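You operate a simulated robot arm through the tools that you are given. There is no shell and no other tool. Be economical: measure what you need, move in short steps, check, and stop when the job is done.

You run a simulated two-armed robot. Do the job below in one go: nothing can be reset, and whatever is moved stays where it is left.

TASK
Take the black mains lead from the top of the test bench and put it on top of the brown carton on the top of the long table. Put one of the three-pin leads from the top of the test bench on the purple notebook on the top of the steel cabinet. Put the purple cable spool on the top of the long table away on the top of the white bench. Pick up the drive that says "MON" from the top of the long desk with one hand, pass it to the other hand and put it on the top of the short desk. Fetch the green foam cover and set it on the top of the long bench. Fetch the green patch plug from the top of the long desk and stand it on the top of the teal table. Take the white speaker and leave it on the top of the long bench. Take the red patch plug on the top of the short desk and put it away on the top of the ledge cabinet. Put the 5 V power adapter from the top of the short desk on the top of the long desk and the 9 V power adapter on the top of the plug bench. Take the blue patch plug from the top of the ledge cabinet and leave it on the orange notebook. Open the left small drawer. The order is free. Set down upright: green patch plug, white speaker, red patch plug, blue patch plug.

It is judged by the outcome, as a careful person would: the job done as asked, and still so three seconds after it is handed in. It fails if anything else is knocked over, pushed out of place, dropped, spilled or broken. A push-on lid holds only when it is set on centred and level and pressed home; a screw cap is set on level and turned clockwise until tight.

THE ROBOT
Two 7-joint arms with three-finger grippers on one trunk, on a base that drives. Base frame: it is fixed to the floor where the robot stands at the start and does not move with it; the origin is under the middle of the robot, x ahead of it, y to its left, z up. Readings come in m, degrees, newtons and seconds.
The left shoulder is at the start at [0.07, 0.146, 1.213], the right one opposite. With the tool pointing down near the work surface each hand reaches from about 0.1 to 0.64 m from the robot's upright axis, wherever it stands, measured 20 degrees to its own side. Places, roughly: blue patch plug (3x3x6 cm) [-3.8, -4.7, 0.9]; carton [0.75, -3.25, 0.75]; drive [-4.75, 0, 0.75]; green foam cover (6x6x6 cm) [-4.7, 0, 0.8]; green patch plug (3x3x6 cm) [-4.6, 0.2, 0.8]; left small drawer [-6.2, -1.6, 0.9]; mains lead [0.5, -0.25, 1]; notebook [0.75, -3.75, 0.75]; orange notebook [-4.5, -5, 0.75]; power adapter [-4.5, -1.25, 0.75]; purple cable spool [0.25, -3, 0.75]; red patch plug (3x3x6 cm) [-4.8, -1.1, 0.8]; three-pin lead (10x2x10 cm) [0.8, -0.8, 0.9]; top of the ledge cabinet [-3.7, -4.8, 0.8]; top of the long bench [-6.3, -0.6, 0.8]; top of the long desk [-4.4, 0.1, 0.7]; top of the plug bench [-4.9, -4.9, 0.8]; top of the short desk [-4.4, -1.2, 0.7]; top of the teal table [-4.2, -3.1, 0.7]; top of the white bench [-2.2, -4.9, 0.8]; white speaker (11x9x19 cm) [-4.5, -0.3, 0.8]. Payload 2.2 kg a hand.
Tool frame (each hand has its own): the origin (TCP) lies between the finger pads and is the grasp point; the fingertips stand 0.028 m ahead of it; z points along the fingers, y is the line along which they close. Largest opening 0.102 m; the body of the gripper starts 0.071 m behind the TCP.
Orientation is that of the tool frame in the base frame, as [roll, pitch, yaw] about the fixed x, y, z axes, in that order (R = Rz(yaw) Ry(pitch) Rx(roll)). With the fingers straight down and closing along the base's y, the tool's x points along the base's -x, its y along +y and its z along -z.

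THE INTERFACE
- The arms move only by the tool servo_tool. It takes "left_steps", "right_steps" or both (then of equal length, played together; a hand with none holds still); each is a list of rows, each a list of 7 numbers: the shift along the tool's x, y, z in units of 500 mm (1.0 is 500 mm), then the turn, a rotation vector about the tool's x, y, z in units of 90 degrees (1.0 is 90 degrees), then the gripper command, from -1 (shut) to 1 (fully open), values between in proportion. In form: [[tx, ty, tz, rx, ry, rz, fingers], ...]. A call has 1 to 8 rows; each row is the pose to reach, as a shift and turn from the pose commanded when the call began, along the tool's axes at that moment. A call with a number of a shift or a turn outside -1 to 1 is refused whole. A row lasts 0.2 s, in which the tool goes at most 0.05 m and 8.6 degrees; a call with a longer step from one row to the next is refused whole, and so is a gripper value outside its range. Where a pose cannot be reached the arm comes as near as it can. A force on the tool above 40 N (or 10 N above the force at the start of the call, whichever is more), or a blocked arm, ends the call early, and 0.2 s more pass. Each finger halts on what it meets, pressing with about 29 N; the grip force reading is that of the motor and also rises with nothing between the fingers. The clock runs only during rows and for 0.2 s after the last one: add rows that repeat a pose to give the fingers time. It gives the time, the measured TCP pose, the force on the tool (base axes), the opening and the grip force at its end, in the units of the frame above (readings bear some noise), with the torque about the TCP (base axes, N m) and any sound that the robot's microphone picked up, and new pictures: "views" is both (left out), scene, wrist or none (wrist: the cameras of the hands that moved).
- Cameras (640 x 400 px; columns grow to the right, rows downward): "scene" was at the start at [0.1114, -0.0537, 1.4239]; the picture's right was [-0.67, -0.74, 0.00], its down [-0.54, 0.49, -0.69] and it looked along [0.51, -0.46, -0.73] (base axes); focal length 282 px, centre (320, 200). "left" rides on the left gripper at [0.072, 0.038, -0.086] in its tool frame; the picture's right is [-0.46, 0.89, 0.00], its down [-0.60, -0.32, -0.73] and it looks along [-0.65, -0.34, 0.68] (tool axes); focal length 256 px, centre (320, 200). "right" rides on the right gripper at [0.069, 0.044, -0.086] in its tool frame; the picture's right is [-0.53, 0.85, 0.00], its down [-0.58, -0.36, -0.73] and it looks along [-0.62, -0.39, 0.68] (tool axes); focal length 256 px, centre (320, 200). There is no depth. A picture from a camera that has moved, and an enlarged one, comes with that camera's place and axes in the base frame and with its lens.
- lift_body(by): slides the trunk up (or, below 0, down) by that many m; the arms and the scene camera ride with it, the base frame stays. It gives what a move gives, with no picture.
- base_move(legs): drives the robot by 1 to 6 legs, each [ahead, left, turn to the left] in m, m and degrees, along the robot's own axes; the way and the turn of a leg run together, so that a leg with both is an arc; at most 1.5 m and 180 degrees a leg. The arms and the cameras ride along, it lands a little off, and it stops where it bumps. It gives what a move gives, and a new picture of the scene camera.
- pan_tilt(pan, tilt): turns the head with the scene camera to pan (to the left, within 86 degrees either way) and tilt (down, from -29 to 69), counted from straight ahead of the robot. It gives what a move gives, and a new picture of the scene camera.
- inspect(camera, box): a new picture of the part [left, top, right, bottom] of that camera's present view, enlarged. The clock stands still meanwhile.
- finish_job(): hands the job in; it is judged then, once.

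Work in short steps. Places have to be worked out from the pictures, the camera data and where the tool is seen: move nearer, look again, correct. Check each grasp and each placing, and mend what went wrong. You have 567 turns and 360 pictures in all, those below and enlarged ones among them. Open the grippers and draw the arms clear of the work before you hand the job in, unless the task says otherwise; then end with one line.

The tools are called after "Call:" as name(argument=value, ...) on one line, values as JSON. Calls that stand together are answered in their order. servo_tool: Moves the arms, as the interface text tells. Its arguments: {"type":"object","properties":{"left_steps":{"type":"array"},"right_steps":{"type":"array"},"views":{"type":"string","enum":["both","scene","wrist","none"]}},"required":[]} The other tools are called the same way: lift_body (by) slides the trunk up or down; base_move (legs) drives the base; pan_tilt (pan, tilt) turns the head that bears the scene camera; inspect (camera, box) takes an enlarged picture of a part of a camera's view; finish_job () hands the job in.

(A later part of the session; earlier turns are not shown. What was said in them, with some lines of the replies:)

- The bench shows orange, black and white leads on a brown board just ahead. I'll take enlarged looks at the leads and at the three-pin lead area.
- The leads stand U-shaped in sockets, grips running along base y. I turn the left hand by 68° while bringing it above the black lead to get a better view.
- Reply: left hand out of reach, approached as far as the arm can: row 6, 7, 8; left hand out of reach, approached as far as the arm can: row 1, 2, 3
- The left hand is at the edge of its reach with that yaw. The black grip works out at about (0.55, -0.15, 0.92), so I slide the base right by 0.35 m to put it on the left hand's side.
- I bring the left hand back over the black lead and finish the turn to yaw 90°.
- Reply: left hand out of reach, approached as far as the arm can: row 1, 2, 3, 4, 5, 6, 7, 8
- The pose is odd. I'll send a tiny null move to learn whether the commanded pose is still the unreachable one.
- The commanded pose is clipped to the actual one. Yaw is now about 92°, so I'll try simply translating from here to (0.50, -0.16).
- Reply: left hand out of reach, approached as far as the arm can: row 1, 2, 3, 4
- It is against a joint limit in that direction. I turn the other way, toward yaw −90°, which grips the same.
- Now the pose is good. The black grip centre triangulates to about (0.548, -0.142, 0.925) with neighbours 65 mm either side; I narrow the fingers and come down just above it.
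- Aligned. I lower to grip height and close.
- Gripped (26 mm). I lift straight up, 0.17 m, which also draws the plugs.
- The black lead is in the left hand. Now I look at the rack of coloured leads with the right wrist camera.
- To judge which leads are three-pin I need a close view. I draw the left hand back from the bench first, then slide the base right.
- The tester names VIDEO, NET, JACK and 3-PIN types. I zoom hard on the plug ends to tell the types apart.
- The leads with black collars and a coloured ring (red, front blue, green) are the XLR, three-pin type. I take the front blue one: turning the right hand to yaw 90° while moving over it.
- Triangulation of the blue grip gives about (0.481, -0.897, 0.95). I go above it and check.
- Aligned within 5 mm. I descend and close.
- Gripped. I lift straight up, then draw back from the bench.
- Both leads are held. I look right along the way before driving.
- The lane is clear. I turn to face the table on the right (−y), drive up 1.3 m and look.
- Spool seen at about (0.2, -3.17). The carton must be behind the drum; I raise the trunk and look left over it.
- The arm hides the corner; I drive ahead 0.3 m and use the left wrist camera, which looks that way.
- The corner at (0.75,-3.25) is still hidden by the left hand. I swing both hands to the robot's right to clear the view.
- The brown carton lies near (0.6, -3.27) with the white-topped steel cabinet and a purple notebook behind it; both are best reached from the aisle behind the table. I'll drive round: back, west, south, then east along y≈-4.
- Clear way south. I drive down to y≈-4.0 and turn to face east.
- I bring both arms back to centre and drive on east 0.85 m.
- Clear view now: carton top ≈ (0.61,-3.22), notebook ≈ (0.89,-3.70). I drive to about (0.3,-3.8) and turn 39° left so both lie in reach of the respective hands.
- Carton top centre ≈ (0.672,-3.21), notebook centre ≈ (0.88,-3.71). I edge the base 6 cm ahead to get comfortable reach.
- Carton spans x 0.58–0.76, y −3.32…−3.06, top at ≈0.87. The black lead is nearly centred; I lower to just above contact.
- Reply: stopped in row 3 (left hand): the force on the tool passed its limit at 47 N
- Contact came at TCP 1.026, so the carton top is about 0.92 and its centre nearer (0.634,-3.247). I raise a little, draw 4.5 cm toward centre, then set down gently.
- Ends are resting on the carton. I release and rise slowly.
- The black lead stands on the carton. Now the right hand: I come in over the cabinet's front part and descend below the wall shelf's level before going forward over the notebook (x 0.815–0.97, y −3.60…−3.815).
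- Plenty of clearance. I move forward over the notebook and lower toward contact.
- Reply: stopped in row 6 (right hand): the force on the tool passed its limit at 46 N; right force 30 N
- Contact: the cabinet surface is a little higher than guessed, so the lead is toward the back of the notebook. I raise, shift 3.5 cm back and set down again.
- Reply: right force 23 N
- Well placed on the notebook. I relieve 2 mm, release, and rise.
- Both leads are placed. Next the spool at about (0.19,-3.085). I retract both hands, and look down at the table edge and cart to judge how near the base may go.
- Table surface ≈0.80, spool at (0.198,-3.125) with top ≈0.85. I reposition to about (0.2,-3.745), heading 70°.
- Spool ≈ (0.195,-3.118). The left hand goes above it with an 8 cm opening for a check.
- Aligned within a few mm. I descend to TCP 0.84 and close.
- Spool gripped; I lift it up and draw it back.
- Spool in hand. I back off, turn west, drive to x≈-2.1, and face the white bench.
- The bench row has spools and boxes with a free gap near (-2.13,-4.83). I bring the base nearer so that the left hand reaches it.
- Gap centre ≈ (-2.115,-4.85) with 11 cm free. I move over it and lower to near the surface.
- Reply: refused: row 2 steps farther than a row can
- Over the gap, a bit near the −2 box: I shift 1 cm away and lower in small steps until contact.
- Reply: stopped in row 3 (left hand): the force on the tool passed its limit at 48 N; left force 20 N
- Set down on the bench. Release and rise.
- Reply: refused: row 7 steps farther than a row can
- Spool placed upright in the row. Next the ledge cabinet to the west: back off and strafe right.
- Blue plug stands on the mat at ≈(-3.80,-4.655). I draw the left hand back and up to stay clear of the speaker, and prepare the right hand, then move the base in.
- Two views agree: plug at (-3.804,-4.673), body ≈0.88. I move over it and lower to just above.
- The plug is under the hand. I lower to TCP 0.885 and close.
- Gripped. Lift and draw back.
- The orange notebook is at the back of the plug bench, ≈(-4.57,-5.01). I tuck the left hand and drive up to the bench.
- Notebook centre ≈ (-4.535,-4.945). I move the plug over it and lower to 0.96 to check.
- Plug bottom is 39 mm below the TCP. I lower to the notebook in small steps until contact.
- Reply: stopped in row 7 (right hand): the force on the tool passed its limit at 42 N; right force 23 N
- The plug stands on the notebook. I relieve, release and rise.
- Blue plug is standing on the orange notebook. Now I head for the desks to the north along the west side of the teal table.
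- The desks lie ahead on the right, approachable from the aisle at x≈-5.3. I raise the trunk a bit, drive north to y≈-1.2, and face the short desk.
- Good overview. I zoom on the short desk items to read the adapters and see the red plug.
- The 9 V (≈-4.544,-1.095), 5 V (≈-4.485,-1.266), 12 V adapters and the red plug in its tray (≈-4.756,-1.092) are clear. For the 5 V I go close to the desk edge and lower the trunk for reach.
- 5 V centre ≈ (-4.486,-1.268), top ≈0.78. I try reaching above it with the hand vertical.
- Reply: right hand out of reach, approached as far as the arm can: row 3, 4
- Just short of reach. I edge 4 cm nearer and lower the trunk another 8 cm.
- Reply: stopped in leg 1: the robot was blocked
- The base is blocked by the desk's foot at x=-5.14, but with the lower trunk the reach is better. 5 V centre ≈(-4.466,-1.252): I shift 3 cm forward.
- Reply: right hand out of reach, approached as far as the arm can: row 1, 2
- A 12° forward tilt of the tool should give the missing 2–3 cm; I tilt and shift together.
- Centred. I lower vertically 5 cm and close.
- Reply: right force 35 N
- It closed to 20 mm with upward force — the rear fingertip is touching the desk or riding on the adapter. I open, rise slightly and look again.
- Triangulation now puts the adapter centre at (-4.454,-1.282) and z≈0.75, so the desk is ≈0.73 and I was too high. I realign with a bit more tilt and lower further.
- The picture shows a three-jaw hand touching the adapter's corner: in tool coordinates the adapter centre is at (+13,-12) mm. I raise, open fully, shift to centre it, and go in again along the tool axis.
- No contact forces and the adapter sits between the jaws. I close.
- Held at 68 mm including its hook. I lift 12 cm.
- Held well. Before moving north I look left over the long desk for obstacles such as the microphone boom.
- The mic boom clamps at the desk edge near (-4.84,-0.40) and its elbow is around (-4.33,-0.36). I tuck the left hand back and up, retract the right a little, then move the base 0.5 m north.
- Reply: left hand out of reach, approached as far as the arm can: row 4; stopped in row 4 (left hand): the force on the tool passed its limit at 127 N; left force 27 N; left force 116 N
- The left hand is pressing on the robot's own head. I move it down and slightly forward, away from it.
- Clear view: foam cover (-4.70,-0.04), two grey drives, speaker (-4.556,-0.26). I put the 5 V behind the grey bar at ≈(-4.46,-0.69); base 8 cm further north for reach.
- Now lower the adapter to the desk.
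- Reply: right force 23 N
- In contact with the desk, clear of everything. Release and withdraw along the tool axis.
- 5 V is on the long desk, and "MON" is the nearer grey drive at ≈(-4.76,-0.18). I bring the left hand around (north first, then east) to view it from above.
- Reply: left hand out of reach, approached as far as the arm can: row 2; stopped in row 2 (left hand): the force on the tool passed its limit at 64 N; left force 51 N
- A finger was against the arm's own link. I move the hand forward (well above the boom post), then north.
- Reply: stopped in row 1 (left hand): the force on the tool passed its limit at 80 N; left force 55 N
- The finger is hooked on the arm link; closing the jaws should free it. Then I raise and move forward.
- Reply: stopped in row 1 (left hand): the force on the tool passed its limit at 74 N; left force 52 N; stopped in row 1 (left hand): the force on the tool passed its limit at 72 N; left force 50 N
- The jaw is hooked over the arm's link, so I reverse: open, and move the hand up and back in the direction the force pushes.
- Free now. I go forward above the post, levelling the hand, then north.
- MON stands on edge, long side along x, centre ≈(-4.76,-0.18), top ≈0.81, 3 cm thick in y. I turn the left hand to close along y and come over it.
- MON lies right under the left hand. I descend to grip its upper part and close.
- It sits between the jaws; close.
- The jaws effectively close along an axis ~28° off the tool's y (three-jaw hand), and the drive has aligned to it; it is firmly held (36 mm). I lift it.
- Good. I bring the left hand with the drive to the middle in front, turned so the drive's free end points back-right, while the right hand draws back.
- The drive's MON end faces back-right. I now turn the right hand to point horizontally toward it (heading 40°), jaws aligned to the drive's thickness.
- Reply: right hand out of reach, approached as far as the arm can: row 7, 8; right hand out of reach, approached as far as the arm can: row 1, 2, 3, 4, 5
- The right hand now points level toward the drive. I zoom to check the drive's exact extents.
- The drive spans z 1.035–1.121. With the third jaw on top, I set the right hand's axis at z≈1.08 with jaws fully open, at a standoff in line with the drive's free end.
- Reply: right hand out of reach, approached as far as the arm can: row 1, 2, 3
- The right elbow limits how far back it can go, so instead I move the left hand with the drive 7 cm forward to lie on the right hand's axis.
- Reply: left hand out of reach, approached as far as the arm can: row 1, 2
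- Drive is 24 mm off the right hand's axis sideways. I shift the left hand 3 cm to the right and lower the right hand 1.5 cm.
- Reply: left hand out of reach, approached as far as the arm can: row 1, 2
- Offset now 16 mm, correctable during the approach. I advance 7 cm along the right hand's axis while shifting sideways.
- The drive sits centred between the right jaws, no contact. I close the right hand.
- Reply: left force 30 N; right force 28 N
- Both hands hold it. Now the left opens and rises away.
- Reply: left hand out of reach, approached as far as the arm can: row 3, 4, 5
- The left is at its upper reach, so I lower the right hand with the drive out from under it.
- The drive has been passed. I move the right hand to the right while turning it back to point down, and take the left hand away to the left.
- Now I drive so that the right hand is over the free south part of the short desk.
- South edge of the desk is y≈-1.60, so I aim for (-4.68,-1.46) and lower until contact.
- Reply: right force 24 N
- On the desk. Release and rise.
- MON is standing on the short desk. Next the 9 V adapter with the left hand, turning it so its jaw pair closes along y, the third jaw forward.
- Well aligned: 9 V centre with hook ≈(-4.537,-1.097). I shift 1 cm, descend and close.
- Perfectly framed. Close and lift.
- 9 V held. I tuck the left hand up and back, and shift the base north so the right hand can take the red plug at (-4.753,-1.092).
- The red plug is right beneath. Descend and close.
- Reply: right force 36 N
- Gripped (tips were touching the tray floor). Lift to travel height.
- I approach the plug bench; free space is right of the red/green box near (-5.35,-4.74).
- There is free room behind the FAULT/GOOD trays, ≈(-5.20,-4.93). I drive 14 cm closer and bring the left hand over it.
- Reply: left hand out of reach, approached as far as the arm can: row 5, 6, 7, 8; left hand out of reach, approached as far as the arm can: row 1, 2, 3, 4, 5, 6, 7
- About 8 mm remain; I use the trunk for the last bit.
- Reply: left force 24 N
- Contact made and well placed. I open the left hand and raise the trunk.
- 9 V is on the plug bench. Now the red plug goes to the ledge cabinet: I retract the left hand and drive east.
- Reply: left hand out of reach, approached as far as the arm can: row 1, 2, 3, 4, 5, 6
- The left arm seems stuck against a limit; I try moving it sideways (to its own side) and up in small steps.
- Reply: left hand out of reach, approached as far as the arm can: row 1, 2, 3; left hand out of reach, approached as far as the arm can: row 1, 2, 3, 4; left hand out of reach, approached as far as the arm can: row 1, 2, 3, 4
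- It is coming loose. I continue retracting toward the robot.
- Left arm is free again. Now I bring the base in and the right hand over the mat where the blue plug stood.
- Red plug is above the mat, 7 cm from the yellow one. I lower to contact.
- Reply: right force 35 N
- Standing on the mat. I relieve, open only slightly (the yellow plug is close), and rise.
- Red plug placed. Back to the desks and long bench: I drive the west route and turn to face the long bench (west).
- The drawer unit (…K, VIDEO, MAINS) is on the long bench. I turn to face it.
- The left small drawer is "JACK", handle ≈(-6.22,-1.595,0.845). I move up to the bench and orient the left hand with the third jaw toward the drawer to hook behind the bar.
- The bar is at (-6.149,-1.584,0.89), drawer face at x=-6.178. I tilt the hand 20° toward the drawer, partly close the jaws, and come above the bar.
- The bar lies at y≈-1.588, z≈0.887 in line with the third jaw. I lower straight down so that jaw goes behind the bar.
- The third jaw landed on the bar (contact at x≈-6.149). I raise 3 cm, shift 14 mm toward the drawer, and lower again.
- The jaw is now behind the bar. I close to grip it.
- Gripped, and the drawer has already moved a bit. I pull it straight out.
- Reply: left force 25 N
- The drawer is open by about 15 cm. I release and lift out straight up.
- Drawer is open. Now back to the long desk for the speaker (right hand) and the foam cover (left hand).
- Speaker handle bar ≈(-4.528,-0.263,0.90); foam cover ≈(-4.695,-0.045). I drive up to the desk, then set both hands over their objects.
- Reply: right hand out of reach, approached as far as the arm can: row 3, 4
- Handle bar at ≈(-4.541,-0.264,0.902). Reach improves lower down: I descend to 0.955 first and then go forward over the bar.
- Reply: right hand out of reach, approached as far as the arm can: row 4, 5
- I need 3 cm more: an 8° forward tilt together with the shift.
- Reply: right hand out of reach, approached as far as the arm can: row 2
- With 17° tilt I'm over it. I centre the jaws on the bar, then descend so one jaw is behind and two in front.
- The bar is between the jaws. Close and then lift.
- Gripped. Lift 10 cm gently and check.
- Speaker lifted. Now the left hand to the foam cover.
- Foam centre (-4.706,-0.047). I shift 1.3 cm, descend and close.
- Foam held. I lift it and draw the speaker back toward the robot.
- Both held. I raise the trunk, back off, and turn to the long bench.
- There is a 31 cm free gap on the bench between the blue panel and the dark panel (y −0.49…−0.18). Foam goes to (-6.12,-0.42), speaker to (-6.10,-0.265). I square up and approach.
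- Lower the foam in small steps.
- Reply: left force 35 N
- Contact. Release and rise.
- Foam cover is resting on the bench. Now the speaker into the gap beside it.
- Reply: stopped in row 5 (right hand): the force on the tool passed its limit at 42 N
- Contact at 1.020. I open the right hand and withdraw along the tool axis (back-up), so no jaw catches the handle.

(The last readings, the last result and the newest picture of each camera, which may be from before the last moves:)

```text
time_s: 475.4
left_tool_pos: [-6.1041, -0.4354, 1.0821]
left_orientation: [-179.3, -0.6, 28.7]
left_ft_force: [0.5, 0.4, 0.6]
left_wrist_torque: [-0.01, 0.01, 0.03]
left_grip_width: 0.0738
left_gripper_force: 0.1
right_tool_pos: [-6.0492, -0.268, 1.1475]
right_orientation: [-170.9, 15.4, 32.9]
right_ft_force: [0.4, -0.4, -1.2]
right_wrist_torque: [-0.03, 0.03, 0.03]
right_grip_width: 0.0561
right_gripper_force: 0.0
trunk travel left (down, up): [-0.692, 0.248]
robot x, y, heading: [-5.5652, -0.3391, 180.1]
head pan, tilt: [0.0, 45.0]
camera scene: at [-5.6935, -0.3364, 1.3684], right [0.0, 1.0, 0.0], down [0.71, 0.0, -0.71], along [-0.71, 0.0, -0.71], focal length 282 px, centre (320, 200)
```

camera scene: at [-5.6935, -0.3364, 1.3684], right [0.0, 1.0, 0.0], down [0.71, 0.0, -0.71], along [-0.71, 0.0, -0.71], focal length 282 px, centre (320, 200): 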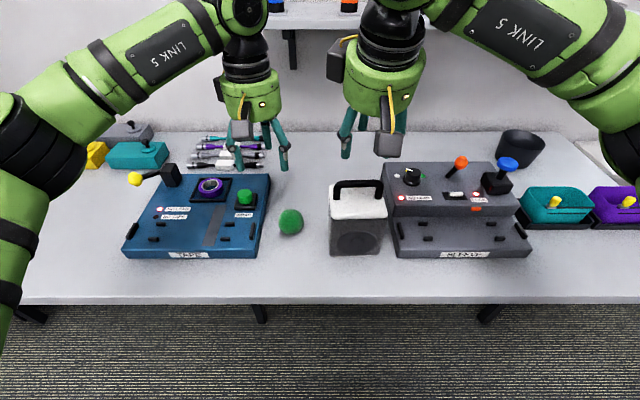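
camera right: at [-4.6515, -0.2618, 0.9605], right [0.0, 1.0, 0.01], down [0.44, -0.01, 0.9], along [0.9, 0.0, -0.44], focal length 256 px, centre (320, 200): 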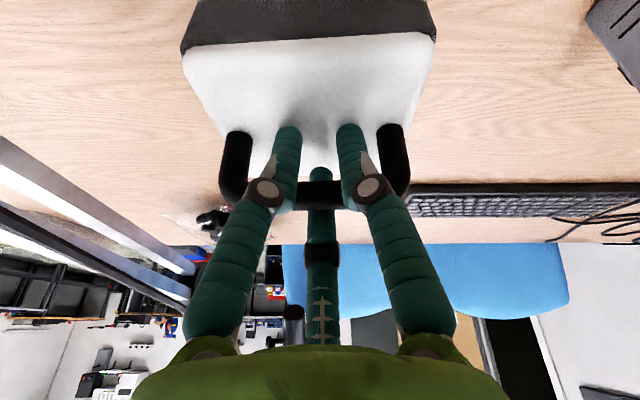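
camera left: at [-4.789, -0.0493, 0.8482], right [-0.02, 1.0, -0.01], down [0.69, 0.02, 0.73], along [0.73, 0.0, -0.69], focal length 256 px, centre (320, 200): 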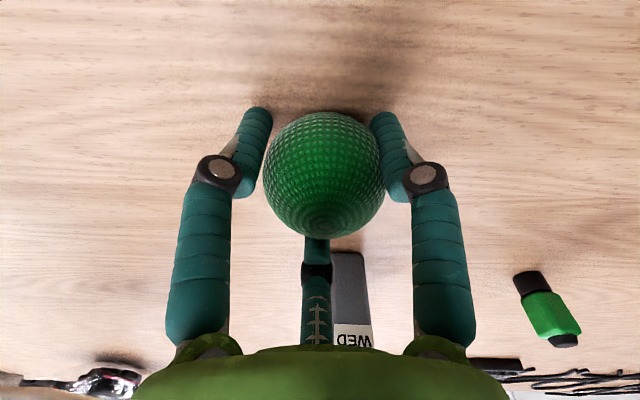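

Foam and speaker are on the long bench. Last item: the green plug on the long desk. I turn back.

Call:
lift_body(by=0.1)

Call:
base_move(legs=[[-0.16, 0, 0], [0, 0, 180], [0, 0.3, 0], [0.22, 0, 0]])

Call:
inspect(camera="scene", box=[120, 150, 440, 350])

```text
time_s: 476.7
left_tool_pos: [-6.1054, -0.4348, 1.1811]
left_orientation: [-179.3, -0.6, 28.6]
left_ft_force: [0.4, 0.2, 0.3]
left_wrist_torque: [0.01, -0.02, 0.02]
left_grip_width: 0.0739
left_gripper_force: 0.1
right_tool_pos: [-6.0508, -0.2683, 1.2474]
right_orientation: [-171.0, 15.4, 32.7]
right_ft_force: [0.5, -0.7, -1.0]
right_wrist_torque: [0.0, 0.01, -0.01]
right_grip_width: 0.0562
right_gripper_force: 0.1
trunk travel left (down, up): [-0.792, 0.148]
robot x, y, heading: [-5.5677, -0.3366, 180.0]
head pan, tilt: [0.0, 45.0]
```

```text
time_s: 488.3
left_tool_pos: [-4.6371, 0.0285, 1.1825]
left_orientation: [-179.3, -0.7, -153.7]
left_ft_force: [-0.1, 0.5, 0.0]
left_wrist_torque: [-0.01, 0.0, 0.0]
left_grip_width: 0.0737
left_gripper_force: 0.2
right_tool_pos: [-4.6978, -0.1361, 1.2493]
right_orientation: [-170.9, 15.6, -149.5]
right_ft_force: [-0.4, 0.2, 0.1]
right_wrist_torque: [0.05, -0.05, 0.02]
right_grip_width: 0.0562
right_gripper_force: 0.1
trunk travel left (down, up): [-0.792, 0.148]
robot x, y, heading: [-5.1795, -0.0476, -2.4]
head pan, tilt: [0.0, 45.0]
camera scene: at [-5.0466, -0.0543, 1.4686], right [-0.04, -1.0, 0.0], down [-0.7, 0.03, -0.71], along [0.71, -0.03, -0.71], focal length 282 px, centre (320, 200)
```

scene: 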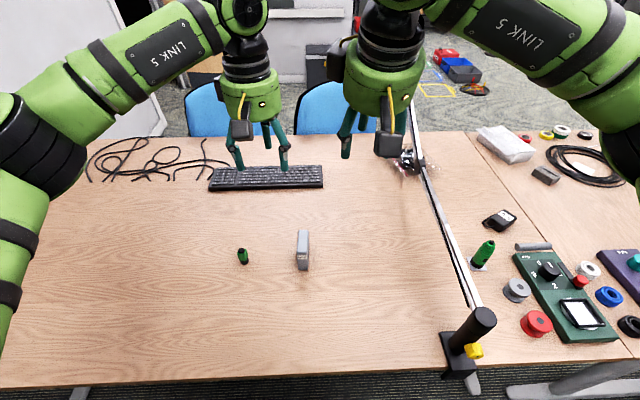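

```text
2.00 times, centred on (280, 250) of scene
camera zoom: at [-5.0466, -0.0543, 1.4686], right [-0.04, -1.0, 0.0], down [-0.7, 0.03, -0.71], along [0.71, -0.03, -0.71], focal length 564 px, centre (400, 100)
```

zoom: 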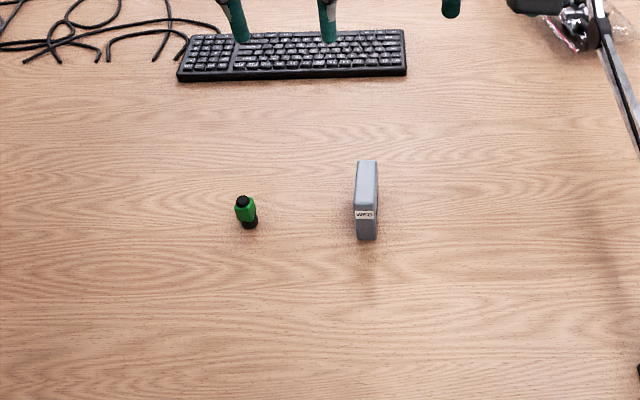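

Green plug at ≈(-4.565,0.152). I lower the trunk and bring the left hand above it.

Call:
lift_body(by=-0.13)

Call:
servo_tool(left_steps=[[-0.08, 0.052, 0.03, 0, 0, 0, 0.2], [-0.16, 0.105, 0.06, 0, 0, 0, 0.2], [-0.238, 0.157, 0.1, 0, 0, 0, 0.2], [-0.238, 0.157, 0.18, 0, 0, 0, 0.2], [-0.238, 0.157, 0.25, 0, 0, 0, 0.2]], views="wrist")

```text
time_s: 489.9
left_tool_pos: [-4.633, 0.0276, 1.0521]
left_orientation: [-179.3, -0.8, -153.6]
left_ft_force: [0.4, 0.1, -0.3]
left_wrist_torque: [0.02, -0.03, -0.01]
left_grip_width: 0.0737
left_gripper_force: 0.0
right_tool_pos: [-4.6955, -0.1376, 1.1169]
right_orientation: [-170.9, 15.3, -149.7]
right_ft_force: [-0.3, 0.0, -0.3]
right_wrist_torque: [0.02, -0.01, 0.02]
right_grip_width: 0.056
right_gripper_force: 0.1
trunk travel left (down, up): [-0.662, 0.278]
robot x, y, heading: [-5.1785, -0.0483, -2.7]
head pan, tilt: [0.0, 45.0]
```

```text
refused: row 2 steps farther than a row can; nothing moved
```

Call:
servo_tool(left_steps=[[-0.06, 0.04, 0.02, 0, 0, 0, 0.2], [-0.12, 0.08, 0.04, 0, 0, 0, 0.2], [-0.18, 0.12, 0.06, 0, 0, 0, 0.2], [-0.238, 0.157, 0.08, 0, 0, 0, 0.2], [-0.238, 0.157, 0.16, 0, 0, 0, 0.2], [-0.238, 0.157, 0.24, 0, 0, 0, 0.2]], views="wrist")

```text
time_s: 491.3
left_tool_pos: [-4.5645, 0.1488, 0.9267]
left_orientation: [-179.3, -0.6, -153.7]
left_ft_force: [-1.0, -0.3, 0.1]
left_wrist_torque: [-0.01, 0.02, 0.0]
left_grip_width: 0.0613
left_gripper_force: 0.0
right_tool_pos: [-4.6936, -0.1364, 1.1165]
right_orientation: [-170.9, 15.4, -149.7]
right_ft_force: [0.0, 0.5, -0.2]
right_wrist_torque: [-0.01, 0.03, 0.03]
right_grip_width: 0.0561
right_gripper_force: 0.0
trunk travel left (down, up): [-0.662, 0.278]
robot x, y, heading: [-5.1757, -0.0474, -2.2]
head pan, tilt: [0.0, 45.0]
camera left: at [-4.645, 0.1525, 1.0127], right [0.03, 1.0, -0.02], down [0.69, -0.01, 0.73], along [0.73, -0.03, -0.69], focal length 256 px, centre (320, 200)
```

left: 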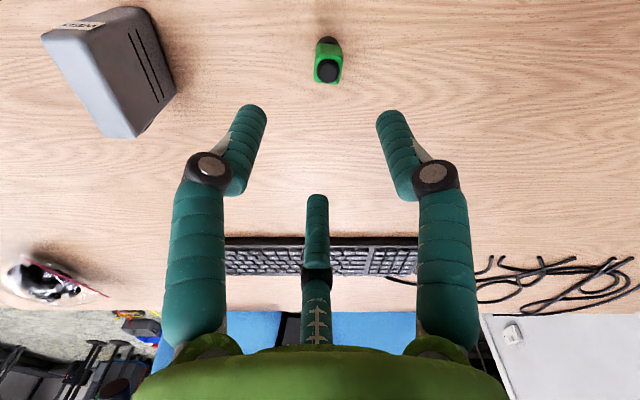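

Aligned. Descend and close.

Call:
servo_tool(left_steps=[[0, 0.011, 0.09, 0, 0, 0, 0.2], [0, 0.011, 0.18, 0, 0, 0, 0.2], [0, 0.011, 0.26, 0, 0, 0, 0.2], [0, 0.011, 0.312, 0, 0, 0, 0.2], [0, 0.011, 0.312, 0, 0, 0, -1], [0, 0.011, 0.312, 0, 0, 0, -1], [0, 0.011, 0.312, 0, 0, 0, -1]], views="wrist")

```text
time_s: 492.9
left_tool_pos: [-4.5648, 0.1526, 0.7727]
left_orientation: [-179.4, -0.8, -153.8]
left_ft_force: [0.4, -1.3, 0.0]
left_wrist_torque: [0.01, 0.01, 0.01]
left_grip_width: 0.0269
left_gripper_force: 29.3
right_tool_pos: [-4.6948, -0.138, 1.1182]
right_orientation: [-171.1, 15.4, -149.6]
right_ft_force: [-0.5, -1.0, 0.1]
right_wrist_torque: [0.02, 0.01, -0.02]
right_grip_width: 0.056
right_gripper_force: 0.1
trunk travel left (down, up): [-0.662, 0.278]
robot x, y, heading: [-5.1769, -0.0437, -2.3]
head pan, tilt: [0.0, 45.0]
camera left: at [-4.645, 0.1553, 0.858], right [0.03, 1.0, -0.02], down [0.69, -0.01, 0.73], along [0.73, -0.03, -0.69], focal length 256 px, centre (320, 200)
```

left: 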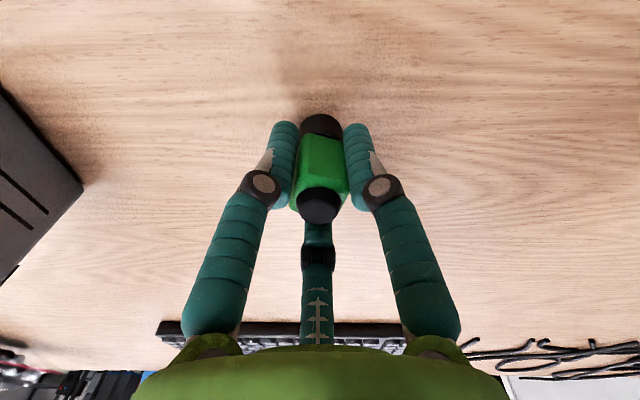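

Gripped. Lift, retract, back off, then strafe south to the teal table.

Call:
servo_tool(left_steps=[[0, 0, -0.06, 0, 0, 0, -1], [0, 0, -0.15, 0, 0, 0, -1], [0, 0, -0.24, 0, 0, 0, -1], [0, 0, -0.33, 0, 0, 0, -1], [0, 0, -0.42, 0, 0, 0, -1], [0.05, 0.02, -0.5, 0, 0, 0, -1], [0.12, 0.05, -0.55, 0, 0, 0, -1], [0.19, 0.08, -0.6, 0, 0, 0, -1]], views="none")

Call:
lift_body(by=0.1)

Call:
base_move(legs=[[-0.25, 0, 2.2], [0, -1.5, 0], [0, -1.45, 0]])

```text
time_s: 494.7
left_tool_pos: [-4.6677, 0.149, 1.0745]
left_orientation: [-179.3, -0.6, -153.7]
left_ft_force: [-0.9, 0.8, -0.8]
left_wrist_torque: [0.0, -0.03, -0.02]
left_grip_width: 0.0268
left_gripper_force: 28.8
right_tool_pos: [-4.6967, -0.1366, 1.1183]
right_orientation: [-170.9, 15.4, -149.5]
right_ft_force: [-0.3, 0.7, 0.2]
right_wrist_torque: [0.0, -0.05, -0.01]
right_grip_width: 0.0563
right_gripper_force: 0.0
trunk travel left (down, up): [-0.662, 0.278]
robot x, y, heading: [-5.178, -0.0476, -2.3]
head pan, tilt: [0.0, 45.0]
```

```text
time_s: 496.0
left_tool_pos: [-4.6662, 0.15, 1.1721]
left_orientation: [-179.5, -0.8, -153.7]
left_ft_force: [0.5, -0.2, -0.3]
left_wrist_torque: [-0.01, 0.0, 0.03]
left_grip_width: 0.0269
left_gripper_force: 29.0
right_tool_pos: [-4.6949, -0.1366, 1.2165]
right_orientation: [-171.0, 15.4, -149.6]
right_ft_force: [-1.1, -0.5, 0.3]
right_wrist_torque: [0.0, 0.0, 0.03]
right_grip_width: 0.0563
right_gripper_force: 0.1
trunk travel left (down, up): [-0.762, 0.178]
robot x, y, heading: [-5.1757, -0.0513, -2.2]
head pan, tilt: [0.0, 45.0]
```

```text
time_s: 511.6
left_tool_pos: [-4.9556, -2.7724, 1.1727]
left_orientation: [-179.2, -0.8, -153.7]
left_ft_force: [0.7, 0.3, -0.9]
left_wrist_torque: [-0.03, -0.01, -0.02]
left_grip_width: 0.0269
left_gripper_force: 28.5
right_tool_pos: [-4.9846, -3.058, 1.2164]
right_orientation: [-170.9, 15.4, -149.5]
right_ft_force: [0.8, -0.9, -0.4]
right_wrist_torque: [-0.04, -0.02, 0.02]
right_grip_width: 0.0563
right_gripper_force: 0.0
trunk travel left (down, up): [-0.762, 0.178]
robot x, y, heading: [-5.4656, -2.9709, -2.4]
head pan, tilt: [0.0, 45.0]
camera scene: at [-5.3325, -2.9759, 1.4382], right [-0.04, -1.0, 0.0], down [-0.71, 0.03, -0.71], along [0.71, -0.03, -0.71], focal length 282 px, centre (320, 200)
```

scene: 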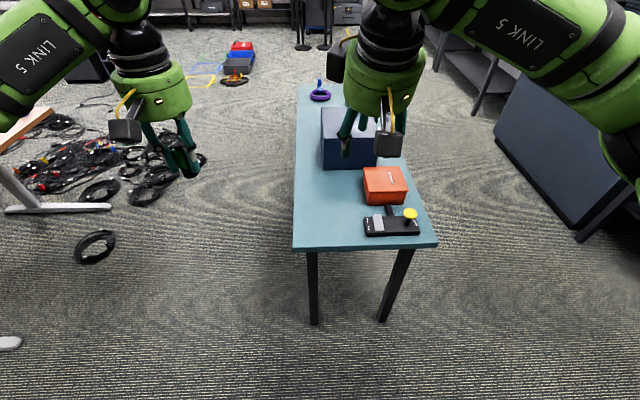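

Free spot on the teal table near its west edge: ≈(-4.70,-3.02). I move in.

Call:
base_move(legs=[[0.3, -0.16, 2.4]])

Call:
lift_body(by=-0.13)

```text
time_s: 513.8
left_tool_pos: [-4.6679, -2.9159, 1.1724]
left_orientation: [-179.3, -0.5, -151.0]
left_ft_force: [-0.2, 0.3, -1.3]
left_wrist_torque: [-0.03, -0.01, -0.01]
left_grip_width: 0.0266
left_gripper_force: 28.7
right_tool_pos: [-4.6832, -3.2024, 1.2178]
right_orientation: [-170.9, 15.4, -146.8]
right_ft_force: [0.2, -0.2, 0.0]
right_wrist_torque: [0.04, 0.01, 0.0]
right_grip_width: 0.056
right_gripper_force: 0.1
trunk travel left (down, up): [-0.762, 0.178]
robot x, y, heading: [-5.1653, -3.1375, 0.2]
head pan, tilt: [0.0, 45.0]
camera scene: at [-5.0356, -3.1371, 1.4384], right [0.01, -1.0, 0.0], down [-0.71, 0.0, -0.71], along [0.71, 0.0, -0.71], focal length 282 px, centre (320, 200)
```

scene: 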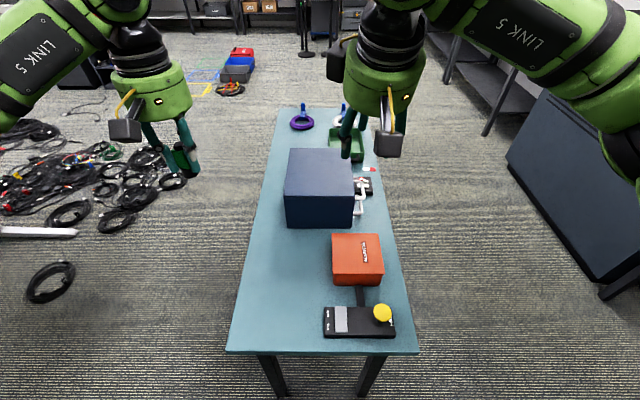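

```text
time_s: 515.4
left_tool_pos: [-4.6667, -2.9156, 1.0423]
left_orientation: [-179.3, -0.7, -151.0]
left_ft_force: [-0.3, 0.3, -0.4]
left_wrist_torque: [-0.01, 0.02, -0.01]
left_grip_width: 0.0269
left_gripper_force: 29.1
right_tool_pos: [-4.6814, -3.2038, 1.0855]
right_orientation: [-170.9, 15.4, -146.8]
right_ft_force: [0.0, -0.1, -0.7]
right_wrist_torque: [-0.01, 0.0, -0.01]
right_grip_width: 0.0561
right_gripper_force: 0.0
trunk travel left (down, up): [-0.632, 0.308]
robot x, y, heading: [-5.1684, -3.1374, 0.5]
head pan, tilt: [0.0, 45.0]
```

Call:
servo_tool(left_steps=[[0.044, -0.047, 0.02, 0, 0, 0, -1], [0.088, -0.095, 0.04, 0, 0, 0, -1], [0.131, -0.142, 0.07, 0, 0, 0, -1], [0.131, -0.142, 0.16, 0, 0, 0, -1], [0.131, -0.142, 0.25, 0, 0, 0, -1], [0.131, -0.142, 0.34, 0, 0, 0, -1], [0.131, -0.142, 0.42, 0, 0, 0, -1], [0.131, -0.142, 0.47, 0, 0, 0, -1]], views="scene")

```text
time_s: 517.2
left_tool_pos: [-4.6905, -3.0147, 0.8082]
left_orientation: [-179.4, -0.8, -151.0]
left_ft_force: [0.0, 0.2, -1.5]
left_wrist_torque: [0.01, 0.0, 0.03]
left_grip_width: 0.0269
left_gripper_force: 28.9
right_tool_pos: [-4.6819, -3.2032, 1.0865]
right_orientation: [-170.8, 15.4, -146.9]
right_ft_force: [-0.1, 0.1, -0.6]
right_wrist_torque: [-0.01, -0.01, 0.0]
right_grip_width: 0.0561
right_gripper_force: 0.1
trunk travel left (down, up): [-0.632, 0.308]
robot x, y, heading: [-5.1638, -3.1387, 0.3]
head pan, tilt: [0.0, 45.0]
camera scene: at [-5.0338, -3.1379, 1.3082], right [0.01, -1.0, 0.0], down [-0.71, 0.0, -0.71], along [0.71, 0.0, -0.71], focal length 282 px, centre (320, 200)
```

scene: 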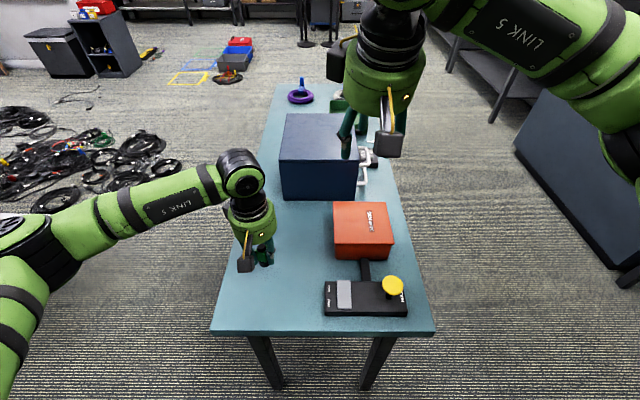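

Above the free spot. I lower in small steps until contact.

Call:
servo_tool(left_steps=[[0, 0, 0.02, 0, 0, 0, -1], [0, 0, 0.04, 0, 0, 0, -1], [0, 0, 0.052, 0, 0, 0, -1], [0, 0, 0.064, 0, 0, 0, -1], [0, 0, 0.076, 0, 0, 0, -1], [0, 0, 0.088, 0, 0, 0, -1], [0, 0, 0.1, 0, 0, 0, -1], [0, 0, 0.112, 0, 0, 0, -1]], views="none")

Call:
inspect(camera="scene", box=[190, 180, 350, 340])

```text
time_s: 519.0
left_tool_pos: [-4.6913, -3.0163, 0.7582]
left_orientation: [-179.2, -0.4, -150.9]
left_ft_force: [-1.7, 4.2, 22.0]
left_wrist_torque: [0.08, 0.04, 0.01]
left_grip_width: 0.0274
left_gripper_force: 29.2
right_tool_pos: [-4.6836, -3.204, 1.0886]
right_orientation: [-170.8, 15.5, -146.7]
right_ft_force: [0.6, 0.0, 0.3]
right_wrist_torque: [-0.01, -0.01, -0.02]
right_grip_width: 0.0559
right_gripper_force: 0.1
trunk travel left (down, up): [-0.632, 0.308]
robot x, y, heading: [-5.1655, -3.1395, 0.5]
head pan, tilt: [0.0, 45.0]
```

```text
2.50 times, centred on (270, 260) of scene
camera zoom: at [-5.0371, -3.138, 1.309], right [0.01, -1.0, 0.0], down [-0.71, 0.0, -0.71], along [0.71, 0.0, -0.71], focal length 705 px, centre (445, 50)
```

zoom: 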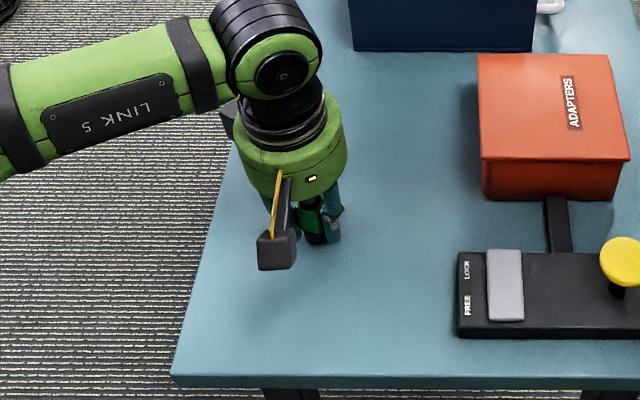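

Standing on the table with 22 N. Relieve, release, rise.

Call:
servo_tool(left_steps=[[0, 0, -0.004, 0, 0, 0, -1], [0, 0, -0.004, 0, 0, 0, -0.2], [0, 0, -0.004, 0, 0, 0, 0.1], [0, 0, -0.05, 0, 0, 0, 0.1], [0, 0, -0.14, 0, 0, 0, 0.1], [0, 0, -0.23, 0, 0, 0, 0.1], [0, 0, -0.32, 0, 0, 0, 0.1], [0.05, 0.04, -0.39, 0, 0, 0, 0.4]], views="none")

Call:
inspect(camera="scene", box=[190, 180, 350, 340])

```text
time_s: 520.8
left_tool_pos: [-4.7262, -3.0053, 0.9507]
left_orientation: [-179.4, -0.6, -151.0]
left_ft_force: [-0.1, 0.5, -0.1]
left_wrist_torque: [0.03, -0.04, -0.05]
left_grip_width: 0.0713
left_gripper_force: 0.0
right_tool_pos: [-4.6837, -3.2039, 1.0884]
right_orientation: [-171.0, 15.4, -146.8]
right_ft_force: [0.0, -0.4, 0.5]
right_wrist_torque: [0.0, -0.02, -0.02]
right_grip_width: 0.0562
right_gripper_force: 0.0
trunk travel left (down, up): [-0.632, 0.308]
robot x, y, heading: [-5.1707, -3.1384, 0.3]
head pan, tilt: [0.0, 45.0]
```

```text
2.50 times, centred on (270, 260) of scene
camera zoom: at [-5.0362, -3.1373, 1.3084], right [0.01, -1.0, 0.0], down [-0.71, 0.0, -0.71], along [0.71, 0.0, -0.71], focal length 705 px, centre (445, 50)
```

zoom: 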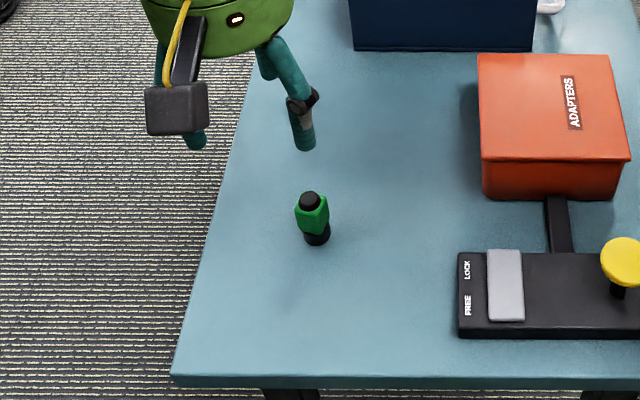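

The green plug stands upright on the teal table, which completes the list. I back the robot clear of the table before handing in.

Call:
lift_body(by=0.12)

Call:
base_move(legs=[[-0.25, 0, 0]])

Call:
servo_tool(left_steps=[[0, 0, 0, 0, 0, 0, 1], [0, 0, 0, 0, 0, 0, 1]], right_steps=[[0, 0, 0, 0, 0, 0, 1], [0, 0, 0, 0, 0, 0, 1]], views="scene")

```text
time_s: 522.3
left_tool_pos: [-4.7227, -3.0068, 1.0699]
left_orientation: [-179.4, -0.7, -151.0]
left_ft_force: [-0.6, 0.0, 0.7]
left_wrist_torque: [-0.01, 0.0, 0.02]
left_grip_width: 0.0713
left_gripper_force: 0.2
right_tool_pos: [-4.6815, -3.2033, 1.2071]
right_orientation: [-170.9, 15.4, -146.8]
right_ft_force: [-0.8, -0.6, 0.6]
right_wrist_torque: [0.0, 0.05, -0.02]
right_grip_width: 0.0564
right_gripper_force: 0.1
trunk travel left (down, up): [-0.752, 0.188]
robot x, y, heading: [-5.1658, -3.1365, 0.3]
head pan, tilt: [0.0, 45.0]
```

```text
time_s: 524.1
left_tool_pos: [-4.9693, -3.0058, 1.0689]
left_orientation: [-179.4, -0.7, -150.6]
left_ft_force: [-0.2, 0.2, 0.2]
left_wrist_torque: [0.03, 0.02, 0.03]
left_grip_width: 0.0714
left_gripper_force: 0.1
right_tool_pos: [-4.927, -3.2017, 1.2066]
right_orientation: [-171.0, 15.4, -146.4]
right_ft_force: [0.4, -0.3, 0.0]
right_wrist_torque: [0.0, 0.04, -0.03]
right_grip_width: 0.0558
right_gripper_force: 0.1
trunk travel left (down, up): [-0.752, 0.188]
robot x, y, heading: [-5.4127, -3.1392, 0.9]
head pan, tilt: [0.0, 45.0]
camera scene: at [-5.2791, -3.1391, 1.428], right [0.01, -1.0, 0.0], down [-0.71, -0.01, -0.71], along [0.71, 0.01, -0.71], focal length 282 px, centre (320, 200)
```

scene: 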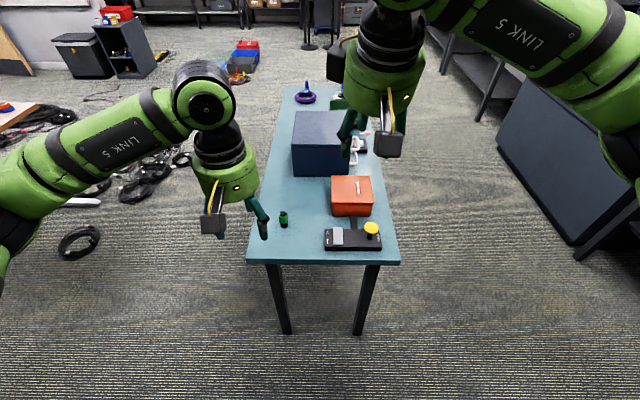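

```text
time_s: 524.7
left_tool_pos: [-4.971, -3.0061, 1.0697]
left_orientation: [-179.4, -0.8, -150.6]
left_ft_force: [0.2, -0.1, 0.4]
left_wrist_torque: [-0.02, -0.02, 0.0]
left_grip_width: 0.1021
left_gripper_force: 0.1
right_tool_pos: [-4.929, -3.2027, 1.2067]
right_orientation: [-170.8, 15.4, -146.5]
right_ft_force: [-0.5, 0.7, 0.0]
right_wrist_torque: [0.0, 0.01, 0.01]
right_grip_width: 0.1022
right_gripper_force: 0.1
trunk travel left (down, up): [-0.752, 0.188]
robot x, y, heading: [-5.418, -3.1431, 0.6]
head pan, tilt: [0.0, 45.0]
camera scene: at [-5.2806, -3.1391, 1.4282], right [0.01, -1.0, 0.0], down [-0.71, -0.01, -0.71], along [0.71, 0.01, -0.71], focal length 282 px, centre (320, 200)
```

scene: 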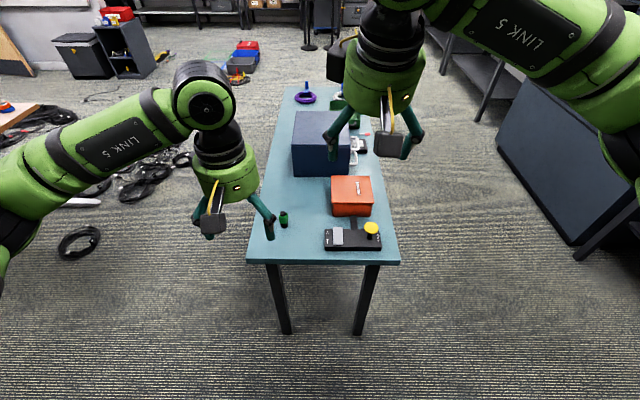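

Everything asked is placed, the grippers are open and the arms are clear, so I hand the job in.

Call:
finish_job()

```text
The job is handed in.
```

All the requested moves are done and the job is handed in. I picked the three-pin lead by its plug shape rather than by a label, and I did not go back to re-check the earliest placings before handing in.
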